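You operate a simulated robot arm through the tools that you are given. There is no shell and no other tool. Be economical: measure what you need, move in short steps, check, and stop when the job is done.

You run a simulated two-armed robot. Do the job below in one go: nothing can be reset, and whatever is moved stays where it is left.

JOB
After greasing: shut the blue and green taps, wipe the blue table's grease smear, then set the white tray there.
Fine: grey rag, put back. What is to be rubbed or washed off counts as gone when no trace of it is left.
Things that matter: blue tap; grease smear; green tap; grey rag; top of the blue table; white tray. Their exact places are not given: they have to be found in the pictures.

It is judged by the outcome, as a careful person would: the job done as asked, and still so three seconds after it is handed in. It fails if anything else is knocked over, pushed out of place, dropped, spilled or broken.

ROBOT AND FRAMES
Two 7-joint arms with fingered hands on one trunk, on a base that drives. Base frame: it is fixed to the floor where the robot stands at the start and does not move with it; the origin is under the middle of the robot, x ahead of it, y to its left, z up. Lengths are in cm, angles in degrees, forces in N, time in s.
The left shoulder is at the start at [7, 16.9, 126.8], the right one opposite. With the tool pointing down near the work surface each hand reaches from about 10 to 60 cm from the robot's upright axis, wherever it stands, measured 20 degrees to its own side. Places, roughly: blue tap [40, 0, 100]; grease smear [40, -140, 70]; green tap [40, -30, 100]; top of the blue table [60, -130, 70]. Payload 3.4 kg a hand.
Tool frame (each hand has its own): the origin (TCP) lies between the finger pads and is the grasp point; the fingertips stand 2.3 cm ahead of it; z points along the fingers, y is the line along which they close. Largest opening 11.6 cm; the body of the gripper starts 6.5 cm behind the TCP. The gripper is a hand of 4 fingers: y runs from the thumb to the fingers, the wrist lies at [0, 0, -21.1] in the tool frame, and closing takes about 1.5 s.
Orientation is told as [roll, pitch, yaw] about the base's x, y, z axes, in that order, counted from this pose: with the fingers straight down and closing along the base's y, the tool's x points along the base's -x, its y along +y and its z along -z.

CONTROLS
- The arms move only by the tool arm_command. It takes "left_commands", "right_commands" or both (then of equal length, played together; a hand with none holds still); each is a list of rows, each a list of 7 numbers: the turn, a rotation vector about the base's x, y, z in units of 60 degrees (1.0 is 60 degrees), then the shift along the base's x, y, z in units of 500 mm (1.0 is 500 mm), then the gripper command, from -1 (shut) to 1 (fully open), values between in proportion. In form: [[ax, ay, az, tx, ty, tz, hand], ...]. A call has 1 to 10 rows; each row is the pose to reach, as a shift and turn from the pose commanded when the call began. A call with a number of a shift or a turn outside -1 to 1 is refused whole. Rows are played at 5 a second. More than 5 cm and 8.6 degrees between two rows, or a gripper value outside its range, and nothing of the call is played. A pose out of reach is approached as far as the arm can. The call stops where the force on the tool passes 40 N (or 10 N more than at its start, if that is more) or the arm is blocked; 0.2 s more then pass. Each finger travels about 15.3 cm/s and halts on what it meets, pressing with about 22 N; the grip force reading is that of the motor and also rises with nothing between the fingers. The clock runs only during rows and for 0.2 s after the last one: add rows that repeat a pose to give the fingers time. It gives the time, the measured TCP pose, the force on the tool (base axes), the opening and the grip force at its end, in the units of the frame above (readings bear some noise), with the torque about the TCP (base axes, N m) and any sound that the robot's microphone picked up, and new pictures: "views" is both (left out), scene, wrist or none (wrist: the cameras of the hands that moved).
- Cameras (640 x 400 px; columns grow to the right, rows downward): "scene" is now at [12.59, -4.23, 149.24]; the picture's right is [-0.47, -0.88, 0.00], its down [-0.55, 0.29, -0.78] and it looks along [0.69, -0.37, -0.63] (base axes); focal length 226 px, centre (320, 200). "left" rides on the left gripper at [-6.9, 0.1, -9] in its tool frame; the picture's right is [-0.01, -1.00, 0.00], its down [0.79, -0.01, -0.61] and it looks along [0.61, -0.01, 0.79] (tool axes); focal length 251 px, centre (320, 200). "right" rides on the right gripper at [6.9, 0.1, -9] in its tool frame; the picture's right is [-0.01, 1.00, 0.00], its down [-0.79, -0.01, -0.61] and it looks along [-0.61, -0.01, 0.79] (tool axes); focal length 251 px, centre (320, 200).
- lift_body(by): slides the trunk up (or, below 0, down) by that many cm; the arms and the scene camera ride with it, the base frame stays. It gives what a move gives, with no picture.
- base_move(legs): drives the robot by 1 to 6 legs, each [ahead, left, turn to the left] in cm, cm and degrees, along the robot's own axes; the way and the turn of a leg run together, so that a leg with both is an arc; at most 150 cm and 180 degrees a leg. The arms and the cameras ride along, it lands a little off, and it stops where it bumps. It gives what a move gives, and a new picture of the scene camera.
- set_grasp(shape, hand): the hand has 4 fingers and takes this shape, open, in about a second: jaw (thumb against the fingers, like two jaws); tri (thumb and two fingers); tip (a fingertip pinch); poke (one finger out to press); point (the index stretched); flat (the hand flat); cup (the hand cupped); fist (a fist). The gripper value then closes the fingers along that shape, each until it touches; the sizes above hold for jaw. It gives what a move gives, with no picture.
- aim_head(pan, tilt): turns the head with the scene camera to pan (to the left, within 86 degrees either way) and tilt (down, from -29 to 69), counted from straight ahead of the robot. It gives what a move gives, and a new picture of the scene camera.
- locate(camera, pixels): for up to 12 pixels [column, row] of the newest picture of that camera ("zoom" is the newest enlarged one), the place [x, y, z] in the base frame of the surface seen there, good to about 0.2 cm. It takes no simulated time.
- zoom(camera, box): a new picture of the part [left, top, right, bottom] of that camera's present view, enlarged. It takes no simulated time.
- hand_in(): hands the job in; it is judged then, once.

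Keep the steps short. Do not move on a guess: measure, check each grasp and each placing, and mend mistakes. In all there are 80 turns and 260 pictures (those below and enlarged ones count). Leave the grippers open and the arms clear of the work at the hand-in unless told otherwise, and finish with a single line.

The tools are called after ">>>" as name(argument=value, ...) on one line, values as JSON. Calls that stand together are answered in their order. arm_command: Moves the arms, as the interface text tells. Its arguments: {"type":"object","properties":{"left_commands":{"type":"array"},"right_commands":{"type":"array"},"views":{"type":"string","enum":["both","scene","wrist","none"]}},"required":[]} The other tools are called the same way: lift_body (by) slides the trunk up or down; set_grasp (shape, hand) gives the hand a shape; base_move (legs) drives the base; aim_head (pan, tilt) turns the head that bears the scene camera; locate (camera, pixels) gives the place of the surface under pixels of a picture; zoom (camera, box) takes an enlarged picture of a part of a camera's view; hand_in () hands the job in.

At the start:

```text
time: 0.0
left_tcp_pos: [41.05, -2.0, 129.05]
left_tcp_rot: [0.0, 0.1, 0.0]
left_contact_force: [-0.4, 0.2, 0.3]
left_wrist_torque: [0.0, -0.01, -0.02]
left_grip_width: 11.6
left_gripper_force: 0.1
left_shape: jaw
right_tcp_pos: [30.83, -36.02, 135.07]
right_tcp_rot: [0.0, 0.0, 0.0]
right_contact_force: [1.2, 0.1, -0.6]
right_wrist_torque: [0.02, 0.02, 0.01]
right_grip_width: 11.6
right_gripper_force: 0.1
right_shape: jaw
trunk travel left (down, up): [-77.5, 16.5]
robot x, y, heading: [-0.03, 0.11, 0.1]
head pan, tilt: [-28.1, 38.8]
```

scene: 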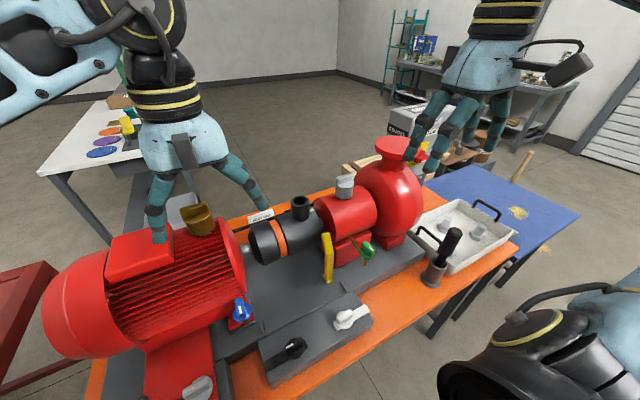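
right: 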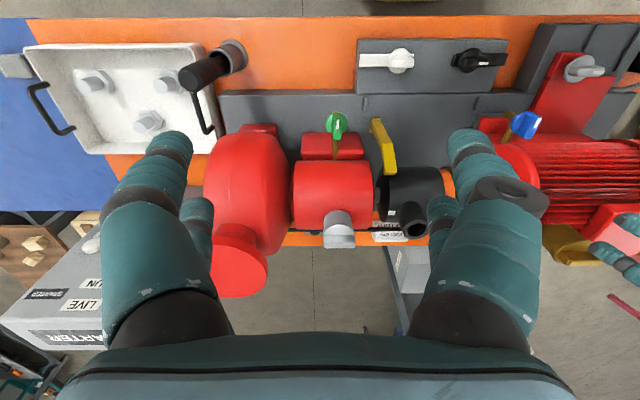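
left: 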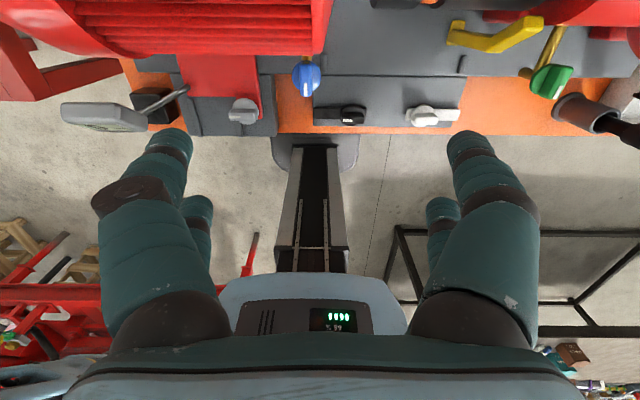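

I see a blue tap near scene (240,310) and a green tap near (367,250). I'll zoom on both and on the blue table at the right to measure.

>>> zoom(camera="scene", box=[200, 220, 400, 345])

>>> zoom(camera="scene", box=[400, 140, 600, 265])

>>> zoom(camera="right", box=[280, 20, 600, 220])

>>> locate(camera="scene", pixels=[[241, 310], [240, 300], [367, 251], [366, 243], [480, 240], [518, 212], [520, 170], [440, 215], [450, 245], [433, 275], [487, 210], [430, 235]])

```text
3.20 times, centred on (300, 282) of scene
```

zoom: 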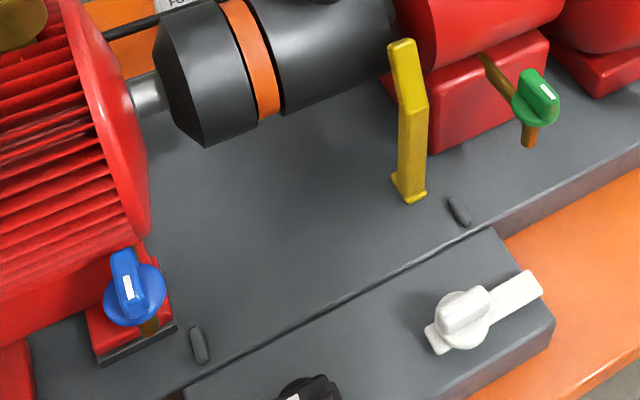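

```text
3.20 times, centred on (500, 202) of scene
```

zoom: 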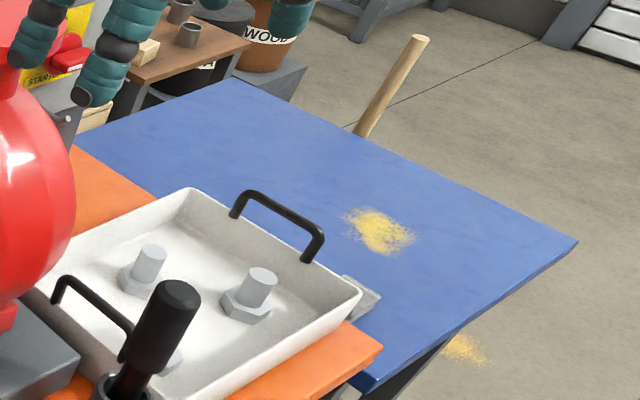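

```text
2.00 times, centred on (440, 120) of right
```

zoom: 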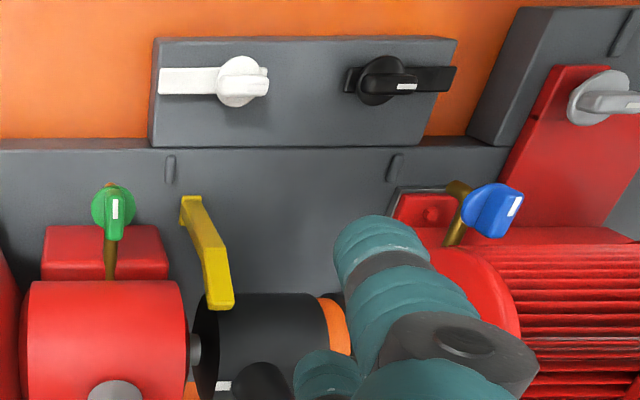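

```text
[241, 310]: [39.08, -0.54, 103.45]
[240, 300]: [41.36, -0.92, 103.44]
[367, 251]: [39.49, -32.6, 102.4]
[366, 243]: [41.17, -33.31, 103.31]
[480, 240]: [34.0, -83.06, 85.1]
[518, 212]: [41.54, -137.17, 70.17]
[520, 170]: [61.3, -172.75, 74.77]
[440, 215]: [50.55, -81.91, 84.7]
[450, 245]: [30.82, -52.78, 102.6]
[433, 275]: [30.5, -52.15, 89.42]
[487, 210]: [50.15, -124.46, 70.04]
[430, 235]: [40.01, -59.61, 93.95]
```

The taps are small knobs with a white mark on brass spindles. I'll look closer with the left and right wrist cameras before deciding on the turn direction.

>>> zoom(camera="left", box=[256, 40, 356, 102])

>>> zoom(camera="right", box=[290, 90, 390, 152])

>>> zoom(camera="left", box=[510, 30, 610, 92])

>>> aim_head(pan=-15, tilt=60)

```text
6.40 times, centred on (306, 71) of left
```

zoom: 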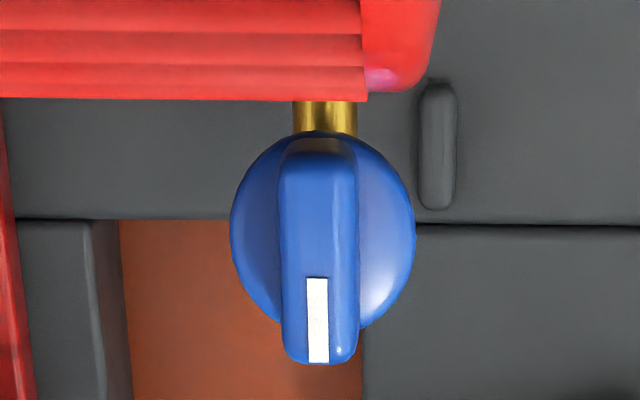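

```text
6.40 times, centred on (340, 121) of right
```

zoom: 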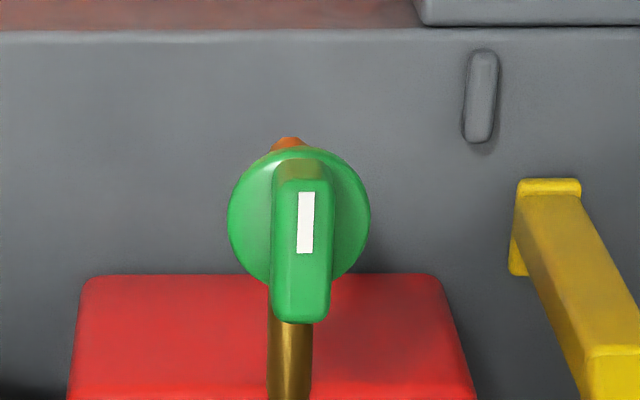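

```text
6.40 times, centred on (560, 61) of left
```

zoom: 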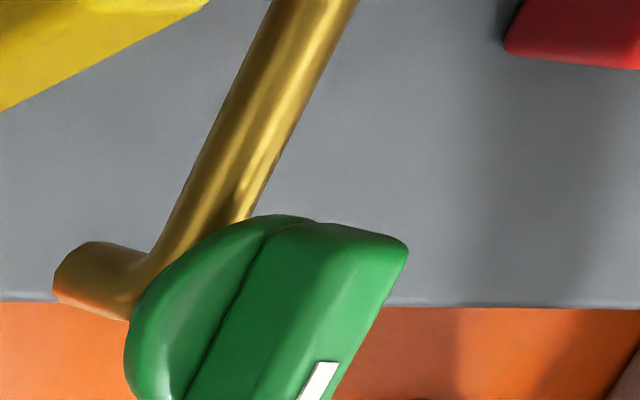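

```text
time: 0.8
left_tcp_pos: [40.93, -1.95, 129.14]
left_tcp_rot: [0.0, 0.0, 0.0]
left_contact_force: [0.0, 0.2, 0.6]
left_wrist_torque: [0.01, 0.01, 0.02]
left_grip_width: 11.58
left_gripper_force: 0.0
left_shape: jaw
right_tcp_pos: [30.71, -36.11, 135.11]
right_tcp_rot: [0.0, 0.0, 0.1]
right_contact_force: [-0.2, -0.2, -1.4]
right_wrist_torque: [0.0, 0.01, 0.0]
right_grip_width: 11.59
right_gripper_force: 0.1
right_shape: jaw
trunk travel left (down, up): [-77.5, 16.5]
robot x, y, heading: [-0.11, 0.09, -0.3]
head pan, tilt: [-15.0, 60.0]
```

scene: 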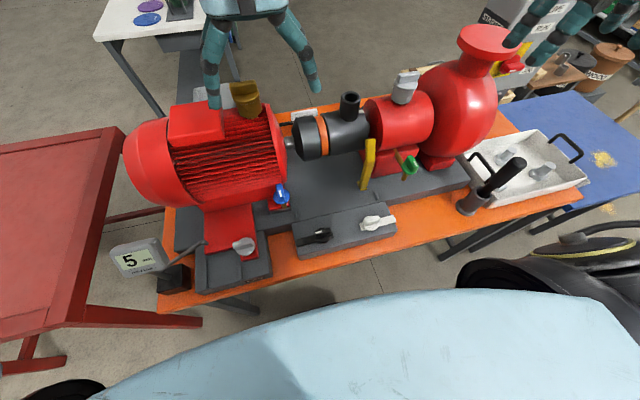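

I'll enlarge both taps in the new scene view and measure disc and handle points.

>>> zoom(camera="scene", box=[255, 175, 319, 215])

>>> locate(camera="zoom", pixels=[[200, 150], [320, 150], [250, 120], [300, 230], [220, 250], [150, 200], [350, 200], [250, 200]])

>>> zoom(camera="scene", box=[380, 142, 444, 182])

>>> locate(camera="zoom", pixels=[[200, 150], [320, 150], [250, 120], [300, 230], [220, 250], [150, 200], [350, 200], [250, 200]])

```text
10.00 times, centred on (287, 195) of scene
```

zoom: 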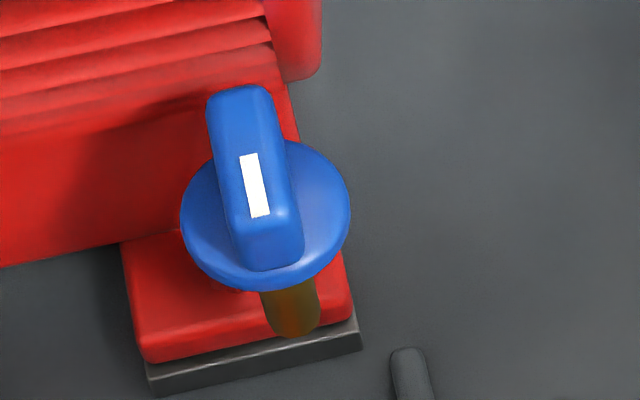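

```text
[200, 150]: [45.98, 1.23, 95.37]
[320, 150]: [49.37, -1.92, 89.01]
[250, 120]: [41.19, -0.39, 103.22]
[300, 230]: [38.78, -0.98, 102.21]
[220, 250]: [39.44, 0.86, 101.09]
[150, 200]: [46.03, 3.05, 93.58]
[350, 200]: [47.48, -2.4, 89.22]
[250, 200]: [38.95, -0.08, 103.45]
```

```text
10.00 times, centred on (412, 162) of scene
```

zoom: 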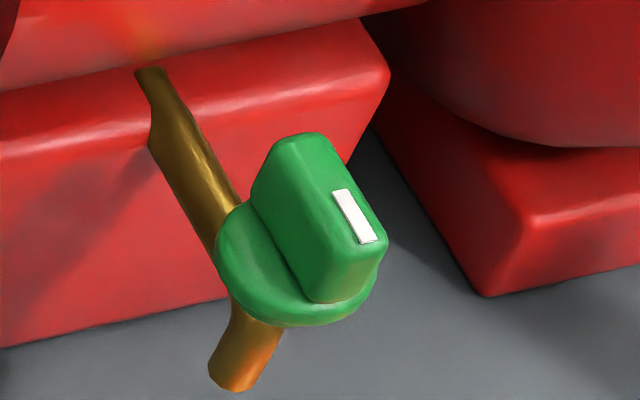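

```text
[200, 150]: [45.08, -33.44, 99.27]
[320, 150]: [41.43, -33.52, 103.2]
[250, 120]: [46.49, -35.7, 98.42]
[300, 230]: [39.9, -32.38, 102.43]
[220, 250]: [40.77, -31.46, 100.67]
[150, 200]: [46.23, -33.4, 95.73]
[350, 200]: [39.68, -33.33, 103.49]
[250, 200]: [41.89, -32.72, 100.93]
```

Both handles have flat level tops near z 103.5, lie along x (in line with their pipes, so open), and turn about the vertical. I'll measure the discs' edges, handle ends and the nearby motor surfaces for clearance.

>>> locate(camera="scene", pixels=[[273.8, 196.5], [289.5, 196], [281.5, 203.2], [279, 184.3], [281.7, 199.5], [402.4, 167], [410.5, 174], [417, 171], [411, 156], [416, 168], [265, 175], [245, 195]])

>>> locate(camera="scene", pixels=[[280, 160], [275, 130], [260, 185], [250, 150], [398, 130], [370, 150], [366, 175], [278, 205], [240, 243], [300, 140], [425, 140], [410, 120]])

```text
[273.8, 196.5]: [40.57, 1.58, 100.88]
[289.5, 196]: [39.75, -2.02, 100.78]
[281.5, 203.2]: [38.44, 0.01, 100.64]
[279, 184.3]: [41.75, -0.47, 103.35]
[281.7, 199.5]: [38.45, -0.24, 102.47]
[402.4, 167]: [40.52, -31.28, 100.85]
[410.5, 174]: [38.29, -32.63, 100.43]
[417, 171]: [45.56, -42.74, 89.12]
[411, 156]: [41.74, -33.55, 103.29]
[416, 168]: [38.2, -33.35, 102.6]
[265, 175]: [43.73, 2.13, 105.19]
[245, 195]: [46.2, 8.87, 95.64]
```

```text
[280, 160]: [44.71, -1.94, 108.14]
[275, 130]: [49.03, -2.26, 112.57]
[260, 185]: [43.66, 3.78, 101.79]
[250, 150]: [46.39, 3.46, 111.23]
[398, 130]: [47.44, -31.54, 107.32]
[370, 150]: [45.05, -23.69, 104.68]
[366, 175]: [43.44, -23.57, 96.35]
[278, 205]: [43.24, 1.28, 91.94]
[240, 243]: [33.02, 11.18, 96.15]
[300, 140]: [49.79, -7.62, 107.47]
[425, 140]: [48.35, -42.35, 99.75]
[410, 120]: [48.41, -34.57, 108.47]
```

Disc centres: blue about (40.1, -0.25), green about (40.1, -33.1); disc top z 101, handle top z 103.4. Before choosing a grip I'll measure where my own fingertips stand.

>>> locate(camera="left", pixels=[[175, 135], [170, 150], [198, 205], [470, 135], [475, 150], [443, 205], [130, 200], [510, 200]])

>>> locate(camera="right", pixels=[[175, 140], [198, 205], [465, 140], [441, 205], [510, 190], [130, 200]])

>>> set_grasp(shape="tip", hand="left")

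>>> arm_command(left_commands=[[0, 0, 0, 0, 0, 0, -0.75], [0, 0, 0, 0, 0, 0, -0.75], [0, 0, 0, 0, 0, 0, -0.75], [0, 0, 0, 0, 0, 0, -0.75], [0, 0, 0, 0, 0, 0, -0.75], [0, 0, 0, 0, 0, 0, -0.75]], views="both")

```text
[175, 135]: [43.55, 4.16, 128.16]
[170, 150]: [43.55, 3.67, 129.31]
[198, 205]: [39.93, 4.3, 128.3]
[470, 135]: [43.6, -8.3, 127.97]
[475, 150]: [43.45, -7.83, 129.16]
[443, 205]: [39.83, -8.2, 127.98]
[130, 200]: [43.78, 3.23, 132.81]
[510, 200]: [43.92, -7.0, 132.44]
```

```text
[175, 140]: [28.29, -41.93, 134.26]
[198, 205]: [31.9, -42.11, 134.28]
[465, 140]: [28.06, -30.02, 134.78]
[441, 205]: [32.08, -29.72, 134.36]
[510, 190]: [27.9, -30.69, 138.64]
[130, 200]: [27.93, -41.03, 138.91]
```

```text
time: 1.8
left_tcp_pos: [40.99, -1.9, 129.03]
left_tcp_rot: [0.0, 0.0, 0.0]
left_contact_force: [0.2, -0.7, 0.3]
left_wrist_torque: [-0.02, -0.03, -0.03]
left_grip_width: 11.6
left_gripper_force: 0.0
left_shape: tip
right_tcp_pos: [30.87, -36.03, 135.09]
right_tcp_rot: [-0.1, 0.0, 0.1]
right_contact_force: [-0.1, 0.2, 0.5]
right_wrist_torque: [-0.03, 0.0, 0.0]
right_grip_width: 11.56
right_gripper_force: 0.1
right_shape: jaw
trunk travel left (down, up): [-77.5, 16.5]
robot x, y, heading: [0.28, 0.15, -0.1]
head pan, tilt: [-15.0, 60.0]
```

```text
time: 3.1
left_tcp_pos: [41.05, -1.82, 129.06]
left_tcp_rot: [-0.1, 0.0, 0.0]
left_contact_force: [1.4, -0.2, 0.9]
left_wrist_torque: [0.01, 0.0, 0.04]
left_grip_width: 1.48
left_gripper_force: 0.1
left_shape: tip
right_tcp_pos: [30.72, -36.08, 135.22]
right_tcp_rot: [0.0, 0.0, 0.1]
right_contact_force: [-0.1, 0.1, -0.5]
right_wrist_torque: [-0.03, -0.01, 0.0]
right_grip_width: 11.6
right_gripper_force: 0.1
right_shape: jaw
trunk travel left (down, up): [-77.5, 16.5]
robot x, y, heading: [0.27, -0.13, -0.2]
head pan, tilt: [-15.0, 60.0]
```

scene: 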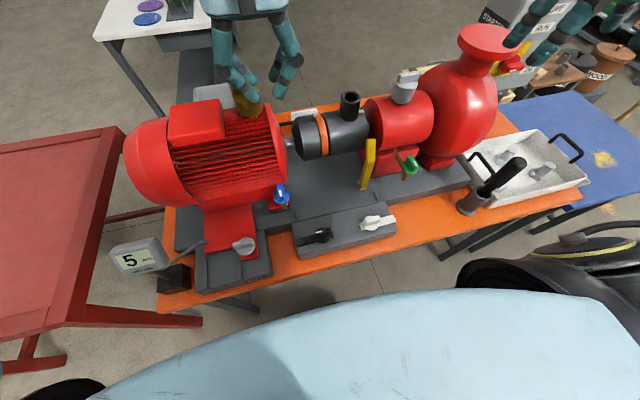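
left: 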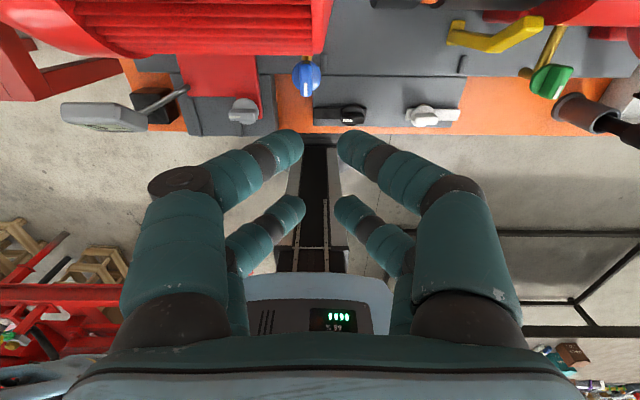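

The hand is two finger pairs, and turned 90° its knuckles would hit the motor behind the knob. So pushing the handle round with one fingertip from the robot side is safer. I'll set "poke" on both hands and see where the finger stands.

>>> set_grasp(shape="poke", hand="left")

>>> set_grasp(shape="poke", hand="right")

>>> arm_command(left_commands=[[0, 0, 0, 0, 0, 0, 1], [0, 0, 0, 0, 0, 0, 1], [0, 0, 0, 0, 0, 0, 1]], right_commands=[[0, 0, 0, 0, 0, 0, 1], [0, 0, 0, 0, 0, 0, 1], [0, 0, 0, 0, 0, 0, 1]], views="wrist")

```text
time: 4.0
left_tcp_pos: [40.99, -1.92, 128.99]
left_tcp_rot: [0.0, 0.1, -0.1]
left_contact_force: [-0.3, 0.5, -0.3]
left_wrist_torque: [-0.02, -0.01, 0.0]
left_grip_width: 0.02
left_gripper_force: 0.0
left_shape: poke
right_tcp_pos: [30.8, -35.95, 135.12]
right_tcp_rot: [0.1, -0.1, 0.0]
right_contact_force: [0.4, -0.4, -0.5]
right_wrist_torque: [0.02, 0.02, -0.02]
right_grip_width: 11.58
right_gripper_force: 0.0
right_shape: jaw
trunk travel left (down, up): [-77.5, 16.5]
robot x, y, heading: [-0.23, 0.12, -0.1]
head pan, tilt: [-15.0, 60.0]
```

```text
time: 5.0
left_tcp_pos: [41.06, -1.93, 128.98]
left_tcp_rot: [0.0, 0.0, 0.0]
left_contact_force: [0.1, 0.1, 0.7]
left_wrist_torque: [0.02, 0.01, 0.04]
left_grip_width: 0.0
left_gripper_force: 0.2
left_shape: poke
right_tcp_pos: [30.68, -35.9, 135.13]
right_tcp_rot: [-0.1, 0.0, 0.0]
right_contact_force: [0.1, 0.7, 0.2]
right_wrist_torque: [-0.04, 0.02, -0.01]
right_grip_width: 0.03
right_gripper_force: 0.1
right_shape: poke
trunk travel left (down, up): [-77.5, 16.5]
robot x, y, heading: [0.06, 0.07, -0.3]
head pan, tilt: [-15.0, 60.0]
```

```text
time: 5.8
left_tcp_pos: [40.93, -1.91, 129.16]
left_tcp_rot: [0.0, 0.0, 0.0]
left_contact_force: [-0.2, -0.5, 0.4]
left_wrist_torque: [-0.02, 0.02, 0.02]
left_grip_width: 0.0
left_gripper_force: 0.0
left_shape: poke
right_tcp_pos: [30.7, -36.05, 135.22]
right_tcp_rot: [0.0, 0.1, 0.2]
right_contact_force: [-0.3, -0.7, 0.2]
right_wrist_torque: [0.0, -0.01, 0.05]
right_grip_width: 0.0
right_gripper_force: 0.1
right_shape: poke
trunk travel left (down, up): [-77.5, 16.5]
robot x, y, heading: [-0.37, -0.05, -0.0]
head pan, tilt: [-15.0, 60.0]
```

right: 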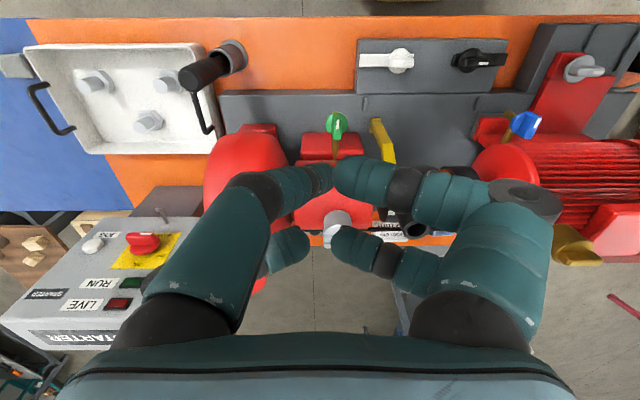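
left: 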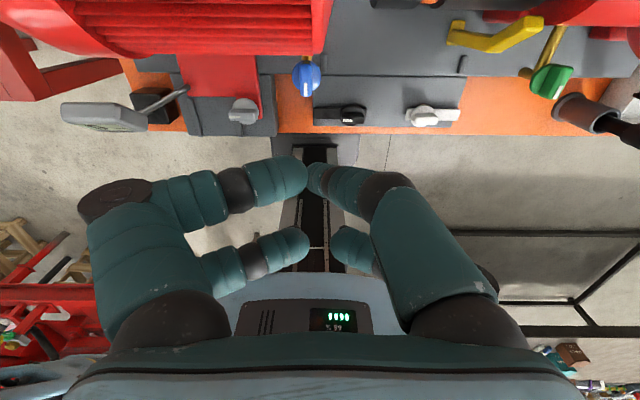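

One finger (the right-near one in the left picture, tip ~ (318,178)) is straighter. I'll measure the tips.

>>> locate(camera="left", pixels=[[314, 175], [322, 168], [340, 178], [300, 170], [280, 170], [300, 240], [338, 240], [400, 200], [110, 195]])

>>> zoom(camera="left", box=[220, 120, 420, 245])

>>> aim_head(pan=0, tilt=25)

```text
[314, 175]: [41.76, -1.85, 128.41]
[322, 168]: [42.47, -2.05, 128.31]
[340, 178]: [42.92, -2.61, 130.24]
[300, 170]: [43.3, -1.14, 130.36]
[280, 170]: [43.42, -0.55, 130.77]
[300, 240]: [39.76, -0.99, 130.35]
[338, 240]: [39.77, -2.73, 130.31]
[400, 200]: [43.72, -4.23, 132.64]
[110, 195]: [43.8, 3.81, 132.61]
```

```text
3.20 times, centred on (320, 182) of left
```

zoom: 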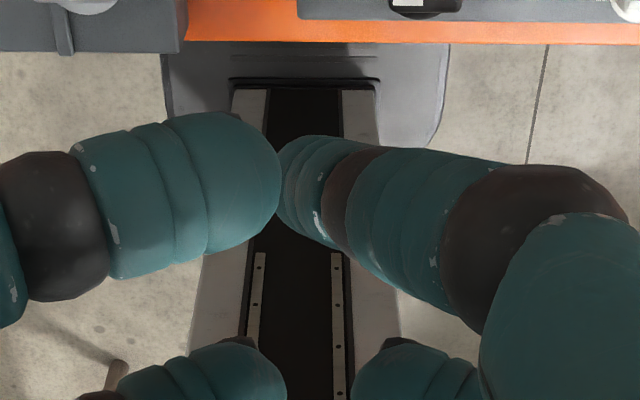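

```text
time: 6.8
left_tcp_pos: [40.97, -1.91, 128.98]
left_tcp_rot: [0.0, 0.1, 0.0]
left_contact_force: [-0.4, 0.3, 0.6]
left_wrist_torque: [0.01, 0.01, 0.01]
left_grip_width: 0.01
left_gripper_force: 0.0
left_shape: poke
right_tcp_pos: [30.79, -36.05, 135.22]
right_tcp_rot: [0.0, 0.0, 0.2]
right_contact_force: [1.0, 0.1, 0.8]
right_wrist_torque: [-0.02, 0.02, 0.0]
right_grip_width: 0.0
right_gripper_force: 0.1
right_shape: poke
trunk travel left (down, up): [-77.5, 16.5]
robot x, y, heading: [-0.02, 0.02, 0.2]
head pan, tilt: [0.0, 25.0]
```

scene: 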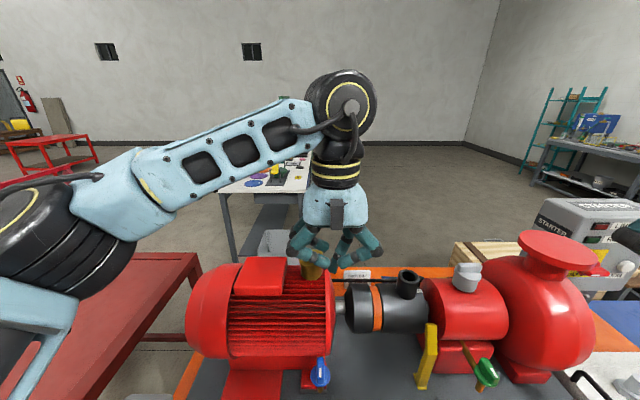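

Now the hand is seen from the side; I'll zoom on it to find the tip.

>>> zoom(camera="scene", box=[280, 200, 392, 270])

>>> locate(camera="zoom", pixels=[[305, 390], [315, 380], [300, 370], [330, 370], [280, 360], [360, 330]])

```text
5.71 times, centred on (336, 235) of scene
```

zoom: 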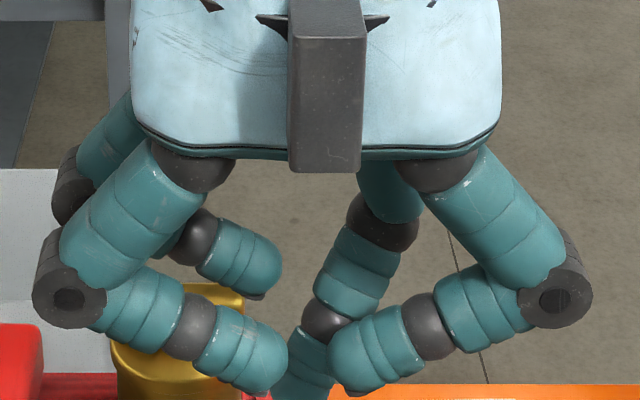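

```text
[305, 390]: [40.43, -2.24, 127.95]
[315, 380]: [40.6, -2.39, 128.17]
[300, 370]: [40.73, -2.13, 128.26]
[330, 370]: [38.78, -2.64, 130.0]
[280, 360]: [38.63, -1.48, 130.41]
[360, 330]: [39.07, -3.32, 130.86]
```

The poking finger's tip is about (+0.5, 0, -2.3) from the left TCP, the mirror (-0.5) for the right. I'll bring both hands beside their knobs on the -y side of the handle's near end, stopping above the handles.

>>> arm_command(left_commands=[[0, 0, 0, -0.058, -0.02, 0, -1], [0, 0, 0, -0.058, -0.02, -0.065, -1], [0, 0, 0, -0.058, -0.02, -0.13, -1], [0, 0, 0, -0.058, -0.02, -0.196, -1], [0, 0, 0, -0.058, -0.02, -0.262, -1], [0, 0, 0, -0.058, -0.02, -0.328, -1], [0, 0, 0, -0.058, -0.02, -0.394, -1], [0, 0, 0, -0.058, -0.02, -0.45, -1]], right_commands=[[0, 0, 0, 0.021, 0, -0.073, -1], [0, 0, 0, 0.042, 0, -0.146, -1], [0, 0, 0, 0.063, 0, -0.219, -1], [0, 0, 0, 0.084, 0.006, -0.29, -1], [0, 0, 0, 0.105, 0.006, -0.363, -1], [0, 0, 0, 0.126, 0.006, -0.436, -1], [0, 0, 0, 0.147, 0.006, -0.51, -1], [0, 0, 0, 0.167, 0.006, -0.574, -1]])

>>> aim_head(pan=-15, tilt=55)

```text
time: 8.6
left_tcp_pos: [38.42, -3.13, 106.41]
left_tcp_rot: [0.0, 0.1, -0.1]
left_contact_force: [0.3, 0.0, 0.3]
left_wrist_torque: [0.01, 0.04, -0.02]
left_grip_width: 0.0
left_gripper_force: 0.0
left_shape: poke
right_tcp_pos: [39.19, -35.54, 106.5]
right_tcp_rot: [0.0, 0.0, 0.2]
right_contact_force: [0.2, 0.3, 0.6]
right_wrist_torque: [0.0, -0.01, 0.0]
right_grip_width: 0.0
right_gripper_force: 0.0
right_shape: poke
trunk travel left (down, up): [-77.5, 16.5]
robot x, y, heading: [0.22, -0.13, 0.0]
head pan, tilt: [0.0, 25.0]
```

scene: 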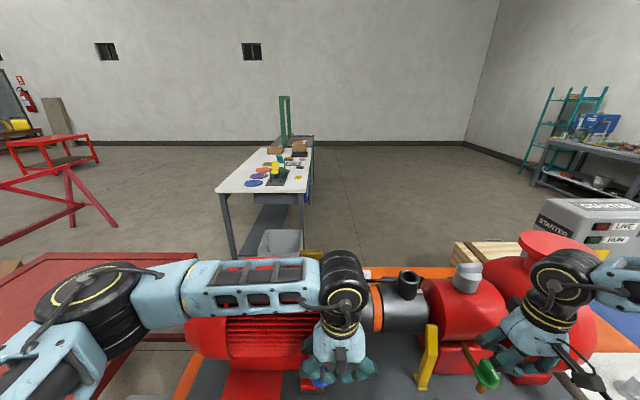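
right: 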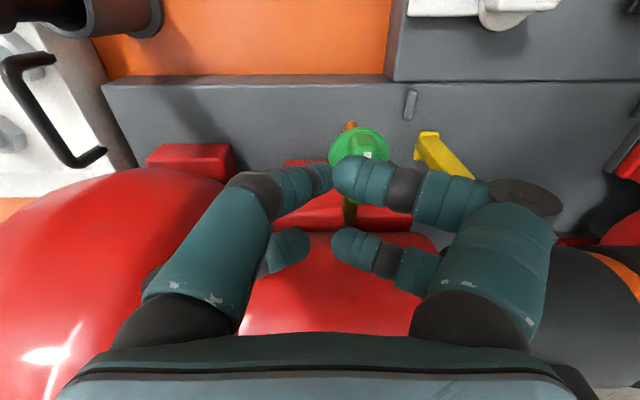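
left: 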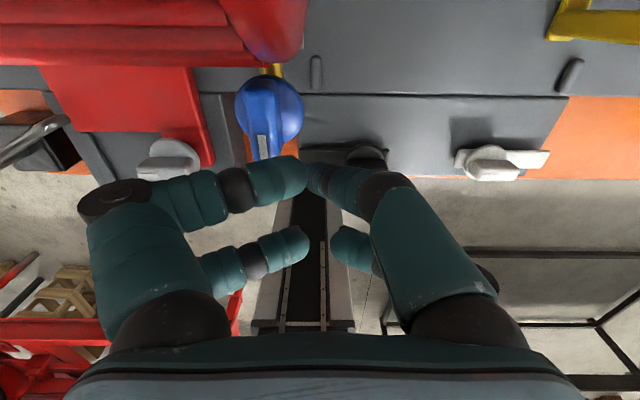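

```text
time: 9.5
left_tcp_pos: [38.37, -3.05, 106.42]
left_tcp_rot: [0.1, -0.1, 0.0]
left_contact_force: [0.8, -0.4, 0.0]
left_wrist_torque: [-0.02, 0.02, 0.02]
left_grip_width: 0.01
left_gripper_force: 0.1
left_shape: poke
right_tcp_pos: [39.04, -35.68, 106.75]
right_tcp_rot: [0.0, 0.0, 0.1]
right_contact_force: [0.0, -0.1, 0.6]
right_wrist_torque: [-0.03, -0.02, -0.04]
right_grip_width: 0.0
right_gripper_force: 0.0
right_shape: poke
trunk travel left (down, up): [-77.5, 16.5]
robot x, y, heading: [0.19, -0.18, 0.1]
head pan, tilt: [-15.0, 55.0]
```

scene: 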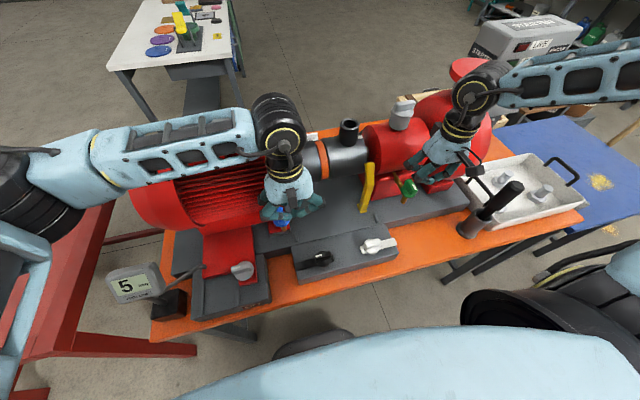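

Both hands hang beside their knobs with clearance. Lower both to TCP z ≈ 103.9 so only the poking finger reaches beside the handle.

>>> arm_command(left_commands=[[0, 0, 0, 0, 0, -0.025, -1], [0, 0, 0, 0, 0, -0.05, -1]], right_commands=[[0, 0, 0, 0, 0, -0.025, -1], [0, 0, 0, 0, 0, -0.054, -1]], views="wrist")

>>> zoom(camera="scene", box=[250, 180, 330, 230])

>>> zoom(camera="scene", box=[380, 160, 460, 210])

```text
time: 10.1
left_tcp_pos: [38.0, -3.15, 103.96]
left_tcp_rot: [-0.1, 0.0, 0.1]
left_contact_force: [0.9, -0.5, 0.8]
left_wrist_torque: [-0.02, 0.0, 0.01]
left_grip_width: 0.0
left_gripper_force: 0.0
left_shape: poke
right_tcp_pos: [39.16, -35.63, 103.98]
right_tcp_rot: [0.0, 0.0, 0.0]
right_contact_force: [-0.9, -0.1, 0.3]
right_wrist_torque: [0.0, 0.01, 0.0]
right_grip_width: 0.0
right_gripper_force: 0.0
right_shape: poke
trunk travel left (down, up): [-77.5, 16.5]
robot x, y, heading: [0.04, 0.04, 0.2]
head pan, tilt: [-15.0, 55.0]
```

right: 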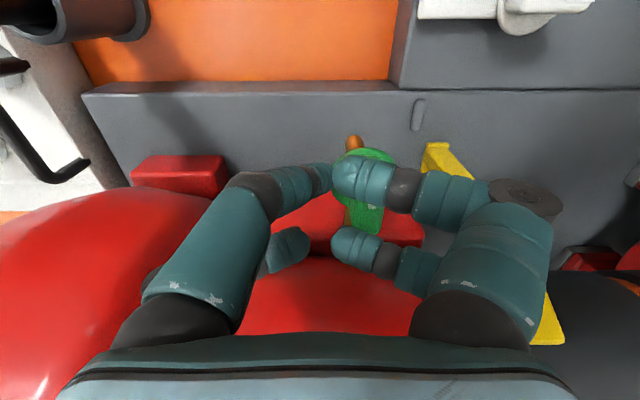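
left: 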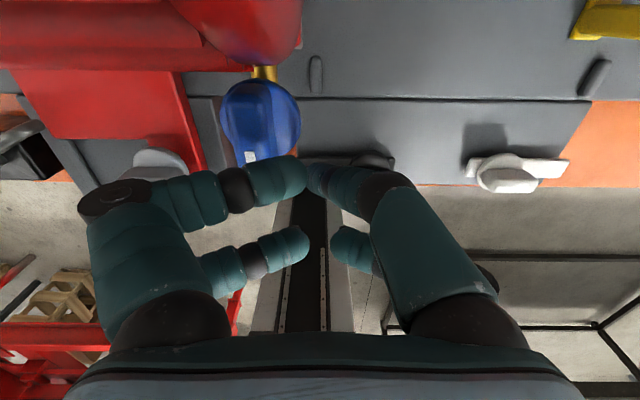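

```text
8.00 times, centred on (290, 205) of scene
```

zoom: 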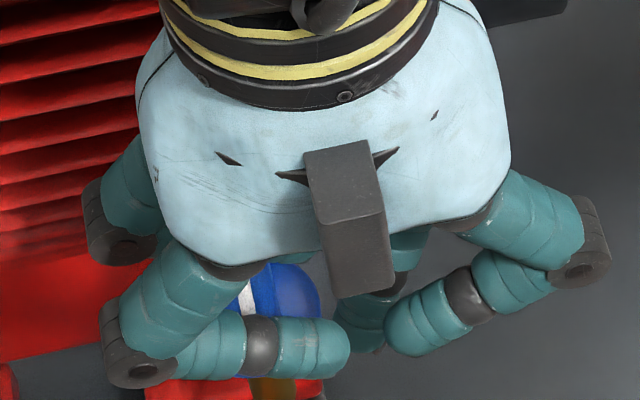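

```text
8.00 times, centred on (420, 185) of scene
```

zoom: 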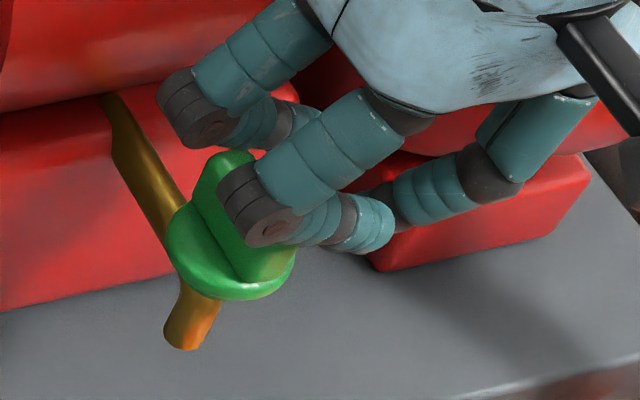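

The left poking tip is beside the blue handle's near end, and likewise the right at the green. Push both handle ends toward +y (clockwise) through the first 45°.

>>> arm_command(left_commands=[[0, 0, 0, 0, 0.013, 0, -1], [0, 0, 0, 0, 0.026, 0, -1], [0, 0, 0, -0.006, 0.033, 0, -1], [0, 0, 0, -0.011, 0.04, 0, -1], [0, 0, 0, -0.014, 0.048, 0, -1], [0, 0, 0, -0.015, 0.055, 0, -1]], right_commands=[[0, 0, 0, 0.006, 0.009, 0, -1], [0, 0, 0, 0.006, 0.019, 0, -1], [0, 0, 0, 0, 0.026, 0, -1], [0, 0, 0, -0.005, 0.033, 0, -1], [0, 0, 0, -0.008, 0.041, 0, -1], [0, 0, 0, -0.009, 0.048, 0, -1]], views="wrist")

>>> zoom(camera="scene", box=[380, 160, 460, 210])

>>> zoom(camera="left", box=[180, 60, 380, 185])

```text
time: 11.5
left_tcp_pos: [37.34, -0.17, 103.93]
left_tcp_rot: [0.1, 0.0, 0.1]
left_contact_force: [-1.7, -1.0, -2.6]
left_wrist_torque: [0.02, -0.02, -0.01]
left_grip_width: 0.02
left_gripper_force: 0.1
left_shape: poke
right_tcp_pos: [38.65, -33.25, 103.52]
right_tcp_rot: [0.1, 0.0, 0.1]
right_contact_force: [-0.4, -2.1, -0.6]
right_wrist_torque: [-0.06, 0.0, 0.01]
right_grip_width: 0.01
right_gripper_force: 0.0
right_shape: poke
trunk travel left (down, up): [-77.5, 16.5]
robot x, y, heading: [0.15, 0.09, 0.1]
head pan, tilt: [-15.0, 55.0]
```

right: 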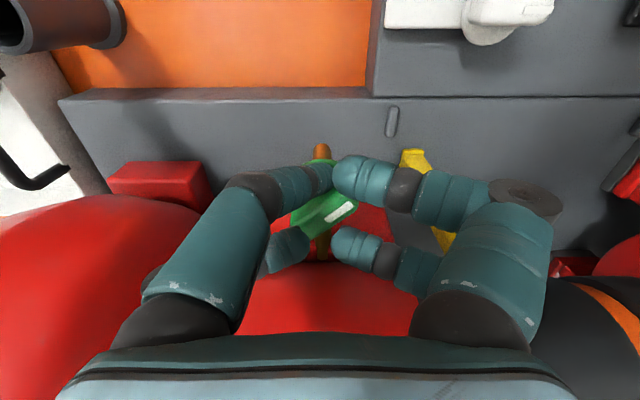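
left: 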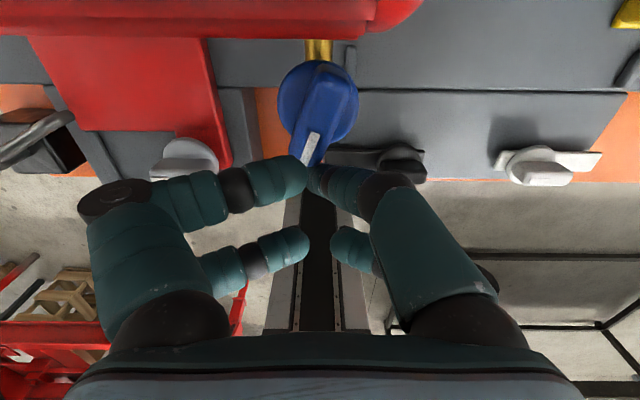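

```text
8.00 times, centred on (420, 185) of scene
```

zoom: 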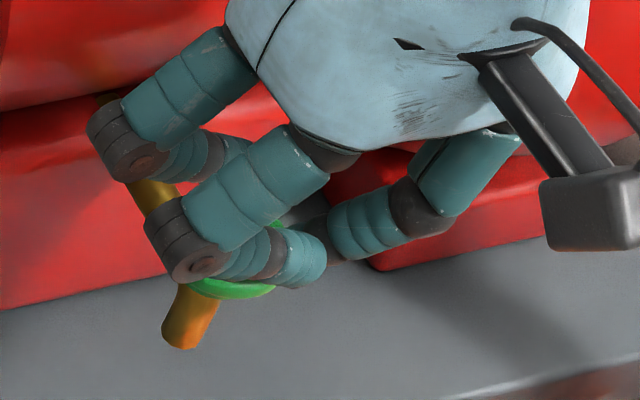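

```text
3.20 times, centred on (280, 122) of left
```

zoom: 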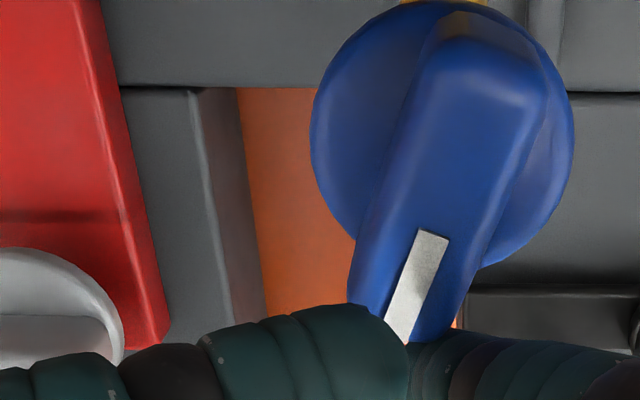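

Both turned clockwise freely: green about 60°, blue about 25° (the tip is near the handle's outer end). I'll finish green, and for blue back off, move closer to its axis and push again.

>>> arm_command(left_commands=[[0, 0, 0, 0, -0.024, 0, -1], [0, 0, 0, 0.018, -0.024, 0, -1], [0, 0, 0, 0.012, -0.012, 0, -1], [0, 0, 0, 0.008, -0.001, 0, -1], [0, 0, 0, 0.009, 0.011, 0, -1], [0, 0, 0, 0.015, 0.021, 0, -1], [0, 0, 0, 0.02, 0.026, 0, -1]], right_commands=[[0, 0, 0, 0.002, 0.005, 0, -1], [0, 0, 0, 0.004, 0.01, 0, -1], [0, 0, 0, 0.006, 0.015, 0, -1], [0, 0, 0, 0.009, 0.02, 0, -1], [0, 0, 0, 0.013, 0.022, 0, -1], [0, 0, 0, 0.013, 0.022, 0, -1], [0, 0, 0, 0.013, 0.022, 0, -1]], views="wrist")

```text
time: 13.1
left_tcp_pos: [38.06, 0.84, 104.08]
left_tcp_rot: [0.0, -0.3, 0.0]
left_contact_force: [-3.7, -0.7, 0.7]
left_wrist_torque: [-0.02, 0.02, -0.04]
left_grip_width: 0.01
left_gripper_force: 0.1
left_shape: poke
right_tcp_pos: [38.91, -32.22, 103.65]
right_tcp_rot: [0.1, -0.1, -0.1]
right_contact_force: [-13.0, -1.3, -4.4]
right_wrist_torque: [-0.02, 0.31, -0.06]
right_grip_width: 0.0
right_gripper_force: 0.0
right_shape: poke
trunk travel left (down, up): [-77.5, 16.5]
robot x, y, heading: [-0.15, 0.19, 0.5]
head pan, tilt: [-15.0, 55.0]
```

right: 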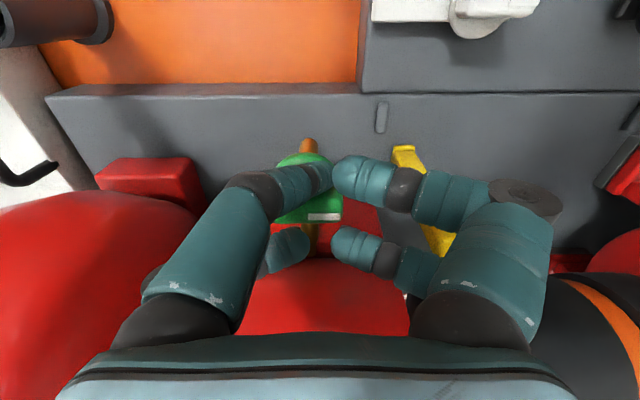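
left: 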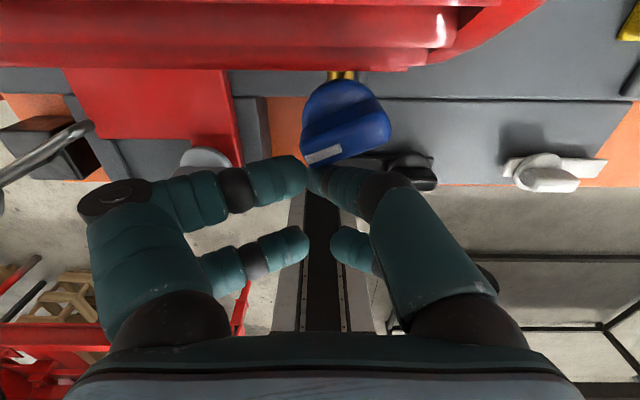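

Green is square across its pipe with force rising at a stop (13 N): shut. Blue is at ~65°. I'll back the right hand off and up, and keep pushing blue +x.

>>> arm_command(left_commands=[[0, 0, 0, 0.005, 0.005, 0, -1], [0, 0, 0, 0.01, 0.009, 0, -1], [0, 0, 0, 0.015, 0.012, 0, -1], [0, 0, 0, 0.02, 0.014, 0, -1], [0, 0, 0, 0.025, 0.014, 0, -1], [0, 0, 0, 0.025, 0.014, 0, -1]], right_commands=[[0, 0, 0, -0.03, 0, 0, -1], [0, 0, 0, -0.06, 0, 0, -1], [0, 0, 0, -0.06, 0, 0.08, -1], [0, 0, 0, -0.06, 0, 0.16, -1], [0, 0, 0, -0.06, 0, 0.24, -1], [0, 0, 0, -0.06, 0, 0.32, -1]], views="wrist")

>>> zoom(camera="scene", box=[380, 160, 460, 210])

```text
time: 14.5
left_tcp_pos: [38.77, 1.68, 104.4]
left_tcp_rot: [0.1, -0.2, -0.1]
left_contact_force: [-38.3, -4.0, -5.3]
left_wrist_torque: [-0.05, 0.48, -0.25]
left_grip_width: 0.01
left_gripper_force: 0.1
left_shape: poke
right_tcp_pos: [35.26, -32.11, 119.86]
right_tcp_rot: [0.1, -0.4, 0.0]
right_contact_force: [-0.3, -0.5, -0.2]
right_wrist_torque: [-0.01, -0.03, 0.03]
right_grip_width: 0.0
right_gripper_force: 0.0
right_shape: poke
trunk travel left (down, up): [-77.5, 16.5]
robot x, y, heading: [0.02, -0.01, -0.1]
head pan, tilt: [-15.0, 55.0]
```

right: 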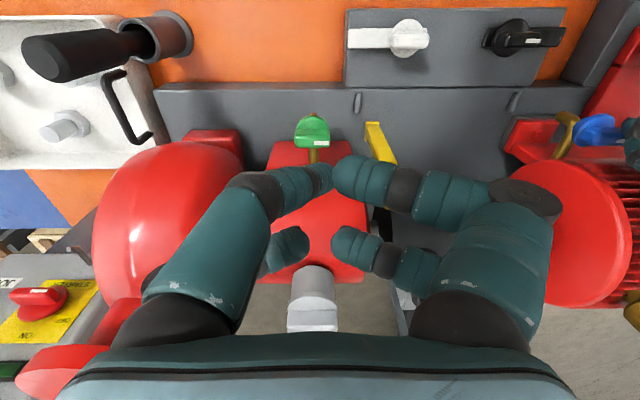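
left: 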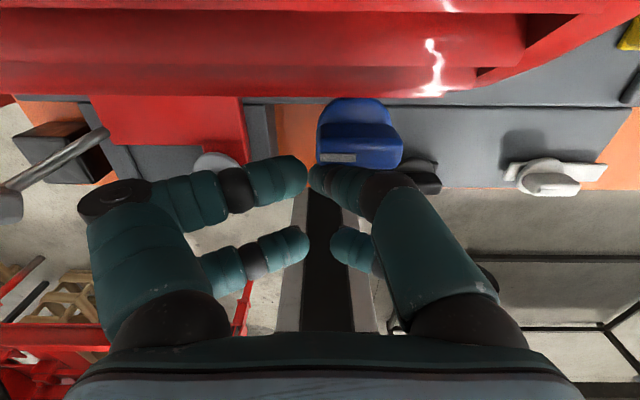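

```text
8.00 times, centred on (420, 185) of scene
```

zoom: 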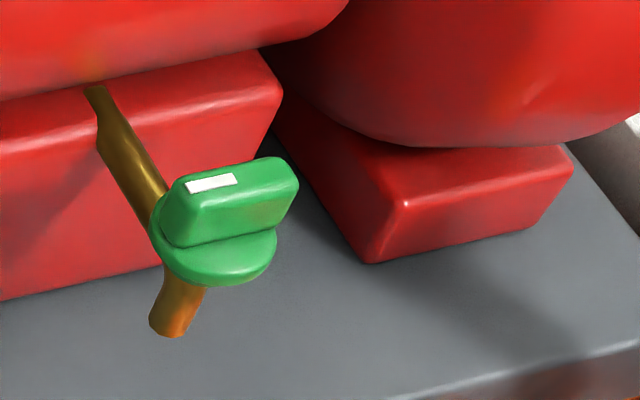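

Both taps are at the stop, square across their pipes. Back the left hand off and raise it, and look at the tray side.

>>> arm_command(left_commands=[[0, 0, 0, -0.04, 0, 0, -1], [0, 0, 0, -0.08, 0, 0, -1], [0, 0, 0, -0.08, 0, 0.09, -1], [0, 0, 0, -0.08, 0, 0.18, -1], [0, 0, 0, -0.08, 0, 0.27, -1], [0, 0, 0, -0.08, 0, 0.36, -1], [0, 0, 0, -0.12, 0, 0.44, -1], [0, 0, 0, -0.18, 0, 0.5, -1]], right_commands=[[0, 0, 0, 0, 0, 0, -1], [0, 0, 0, -0.04, 0, 0.04, -1], [0, 0, 0, -0.06, 0, 0.1, -1], [0, 0, 0, -0.08, 0, 0.15, -1], [0, 0, 0, -0.1, 0, 0.2, -1], [0, 0, 0, -0.12, 0, 0.25, -1], [0, 0, 0, -0.16, 0, 0.28, -1], [0, 0, 0, -0.16, 0, 0.28, -1]], views="none")

>>> aim_head(pan=-60, tilt=35)

```text
time: 16.3
left_tcp_pos: [30.61, 1.67, 128.82]
left_tcp_rot: [0.0, 0.0, 0.0]
left_contact_force: [-0.7, -0.1, 0.2]
left_wrist_torque: [-0.03, -0.04, 0.0]
left_grip_width: 0.03
left_gripper_force: 0.1
left_shape: poke
right_tcp_pos: [28.04, -32.04, 133.75]
right_tcp_rot: [0.0, -0.2, 0.1]
right_contact_force: [0.4, 0.6, -0.4]
right_wrist_torque: [-0.03, 0.02, -0.01]
right_grip_width: 0.0
right_gripper_force: 0.0
right_shape: poke
trunk travel left (down, up): [-77.5, 16.5]
robot x, y, heading: [0.16, 0.12, -0.1]
head pan, tilt: [-15.0, 55.0]
```

```text
time: 17.4
left_tcp_pos: [30.85, 1.68, 128.77]
left_tcp_rot: [0.0, -0.1, 0.0]
left_contact_force: [0.5, -0.2, -0.6]
left_wrist_torque: [-0.03, -0.04, 0.0]
left_grip_width: 0.0
left_gripper_force: 0.0
left_shape: poke
right_tcp_pos: [28.21, -32.15, 133.74]
right_tcp_rot: [0.0, 0.0, 0.1]
right_contact_force: [-0.3, 0.5, -0.5]
right_wrist_torque: [0.01, -0.05, 0.01]
right_grip_width: 0.0
right_gripper_force: 0.0
right_shape: poke
trunk travel left (down, up): [-77.5, 16.5]
robot x, y, heading: [0.04, -0.07, 0.1]
head pan, tilt: [-60.0, 35.0]
```

scene: 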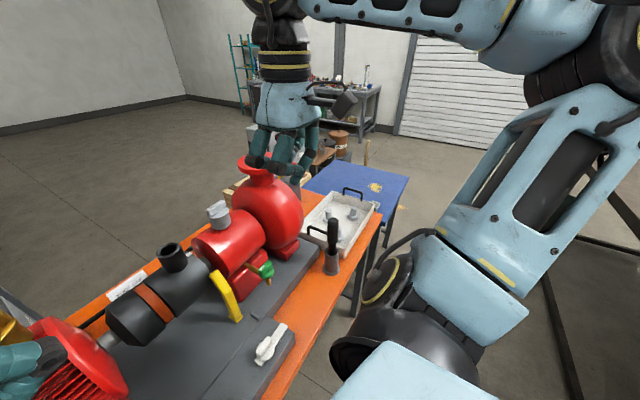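

Next I need the way to the right. There is a dark frame at the lower right of the picture (~(560,330)); I'll measure it plus table edges and legs.

>>> locate(camera="scene", pixels=[[545, 290], [560, 345], [610, 234], [375, 215], [290, 370], [395, 215], [357, 290], [405, 185], [345, 260], [383, 235], [366, 155], [430, 240]])

>>> aim_head(pan=-86, tilt=45)

```text
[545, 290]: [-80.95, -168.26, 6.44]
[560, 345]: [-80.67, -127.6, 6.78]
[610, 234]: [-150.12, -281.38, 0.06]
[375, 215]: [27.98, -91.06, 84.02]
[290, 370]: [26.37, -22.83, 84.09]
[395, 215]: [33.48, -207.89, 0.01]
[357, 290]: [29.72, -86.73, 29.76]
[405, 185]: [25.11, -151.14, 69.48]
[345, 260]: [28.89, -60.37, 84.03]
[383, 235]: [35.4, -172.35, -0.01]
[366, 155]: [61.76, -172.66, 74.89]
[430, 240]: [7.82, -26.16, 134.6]
```

```text
time: 18.3
left_tcp_pos: [30.7, 1.59, 128.66]
left_tcp_rot: [0.0, -0.1, 0.0]
left_contact_force: [-0.1, 0.6, 0.1]
left_wrist_torque: [0.0, -0.01, 0.0]
left_grip_width: 0.0
left_gripper_force: 0.1
left_shape: poke
right_tcp_pos: [28.39, -32.16, 133.78]
right_tcp_rot: [0.0, 0.0, 0.1]
right_contact_force: [0.1, 0.1, -0.3]
right_wrist_torque: [0.03, 0.03, 0.01]
right_grip_width: 0.01
right_gripper_force: 0.1
right_shape: poke
trunk travel left (down, up): [-77.5, 16.5]
robot x, y, heading: [0.09, -0.07, 0.0]
head pan, tilt: [-85.9, 45.0]
```

scene: 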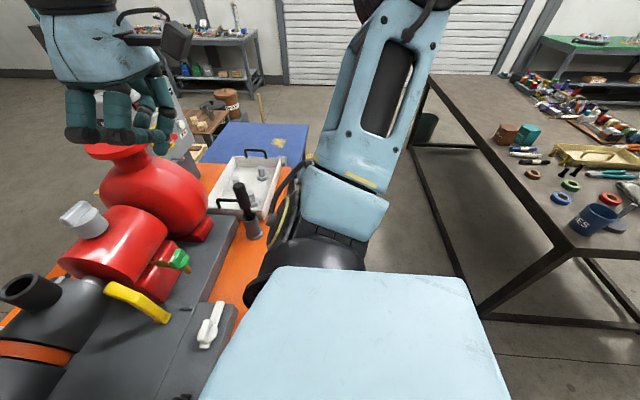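

The lane to the right between x 25 and x -70 is free, with other furniture clear. Drive right 110 cm to stand before the blue table, in two legs.

>>> base_move(legs=[[0, -60, 0], [0, -52, 0]])

>>> aim_head(pan=0, tilt=55)

```text
time: 24.4
left_tcp_pos: [31.95, -110.33, 128.83]
left_tcp_rot: [0.0, 0.0, 1.2]
left_contact_force: [0.3, 1.0, 1.0]
left_wrist_torque: [-0.05, -0.01, -0.03]
left_grip_width: 0.02
left_gripper_force: 0.1
left_shape: poke
right_tcp_pos: [30.27, -144.37, 133.74]
right_tcp_rot: [-0.1, 0.0, 1.2]
right_contact_force: [0.0, 0.8, -0.3]
right_wrist_torque: [-0.01, 0.03, 0.0]
right_grip_width: 0.01
right_gripper_force: 0.0
right_shape: poke
trunk travel left (down, up): [-77.5, 16.5]
robot x, y, heading: [1.41, -113.06, 1.4]
head pan, tilt: [-85.9, 45.0]
```

scene: 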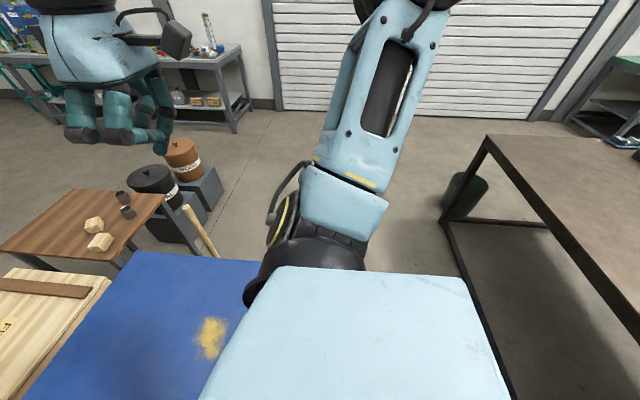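

```text
time: 26.0
left_tcp_pos: [31.93, -110.56, 128.77]
left_tcp_rot: [-0.1, 0.0, 1.3]
left_contact_force: [0.8, 0.3, 0.8]
left_wrist_torque: [0.03, 0.01, 0.0]
left_grip_width: 0.0
left_gripper_force: 0.0
left_shape: poke
right_tcp_pos: [30.24, -144.32, 133.53]
right_tcp_rot: [0.0, 0.0, 1.3]
right_contact_force: [-0.6, -0.5, -0.3]
right_wrist_torque: [-0.01, -0.01, 0.04]
right_grip_width: 0.0
right_gripper_force: 0.0
right_shape: poke
trunk travel left (down, up): [-77.5, 16.5]
robot x, y, heading: [1.3, -113.05, 1.3]
head pan, tilt: [0.0, 55.0]
```

scene: 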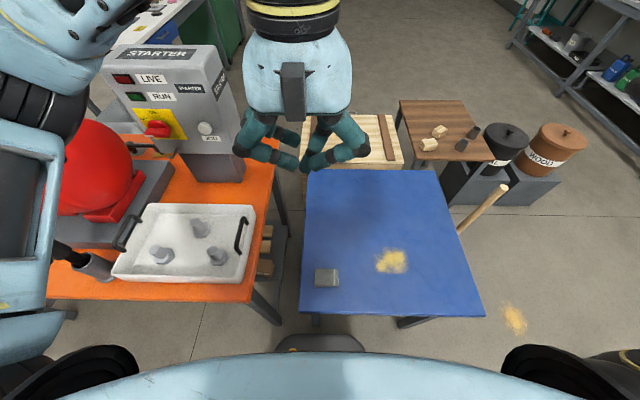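

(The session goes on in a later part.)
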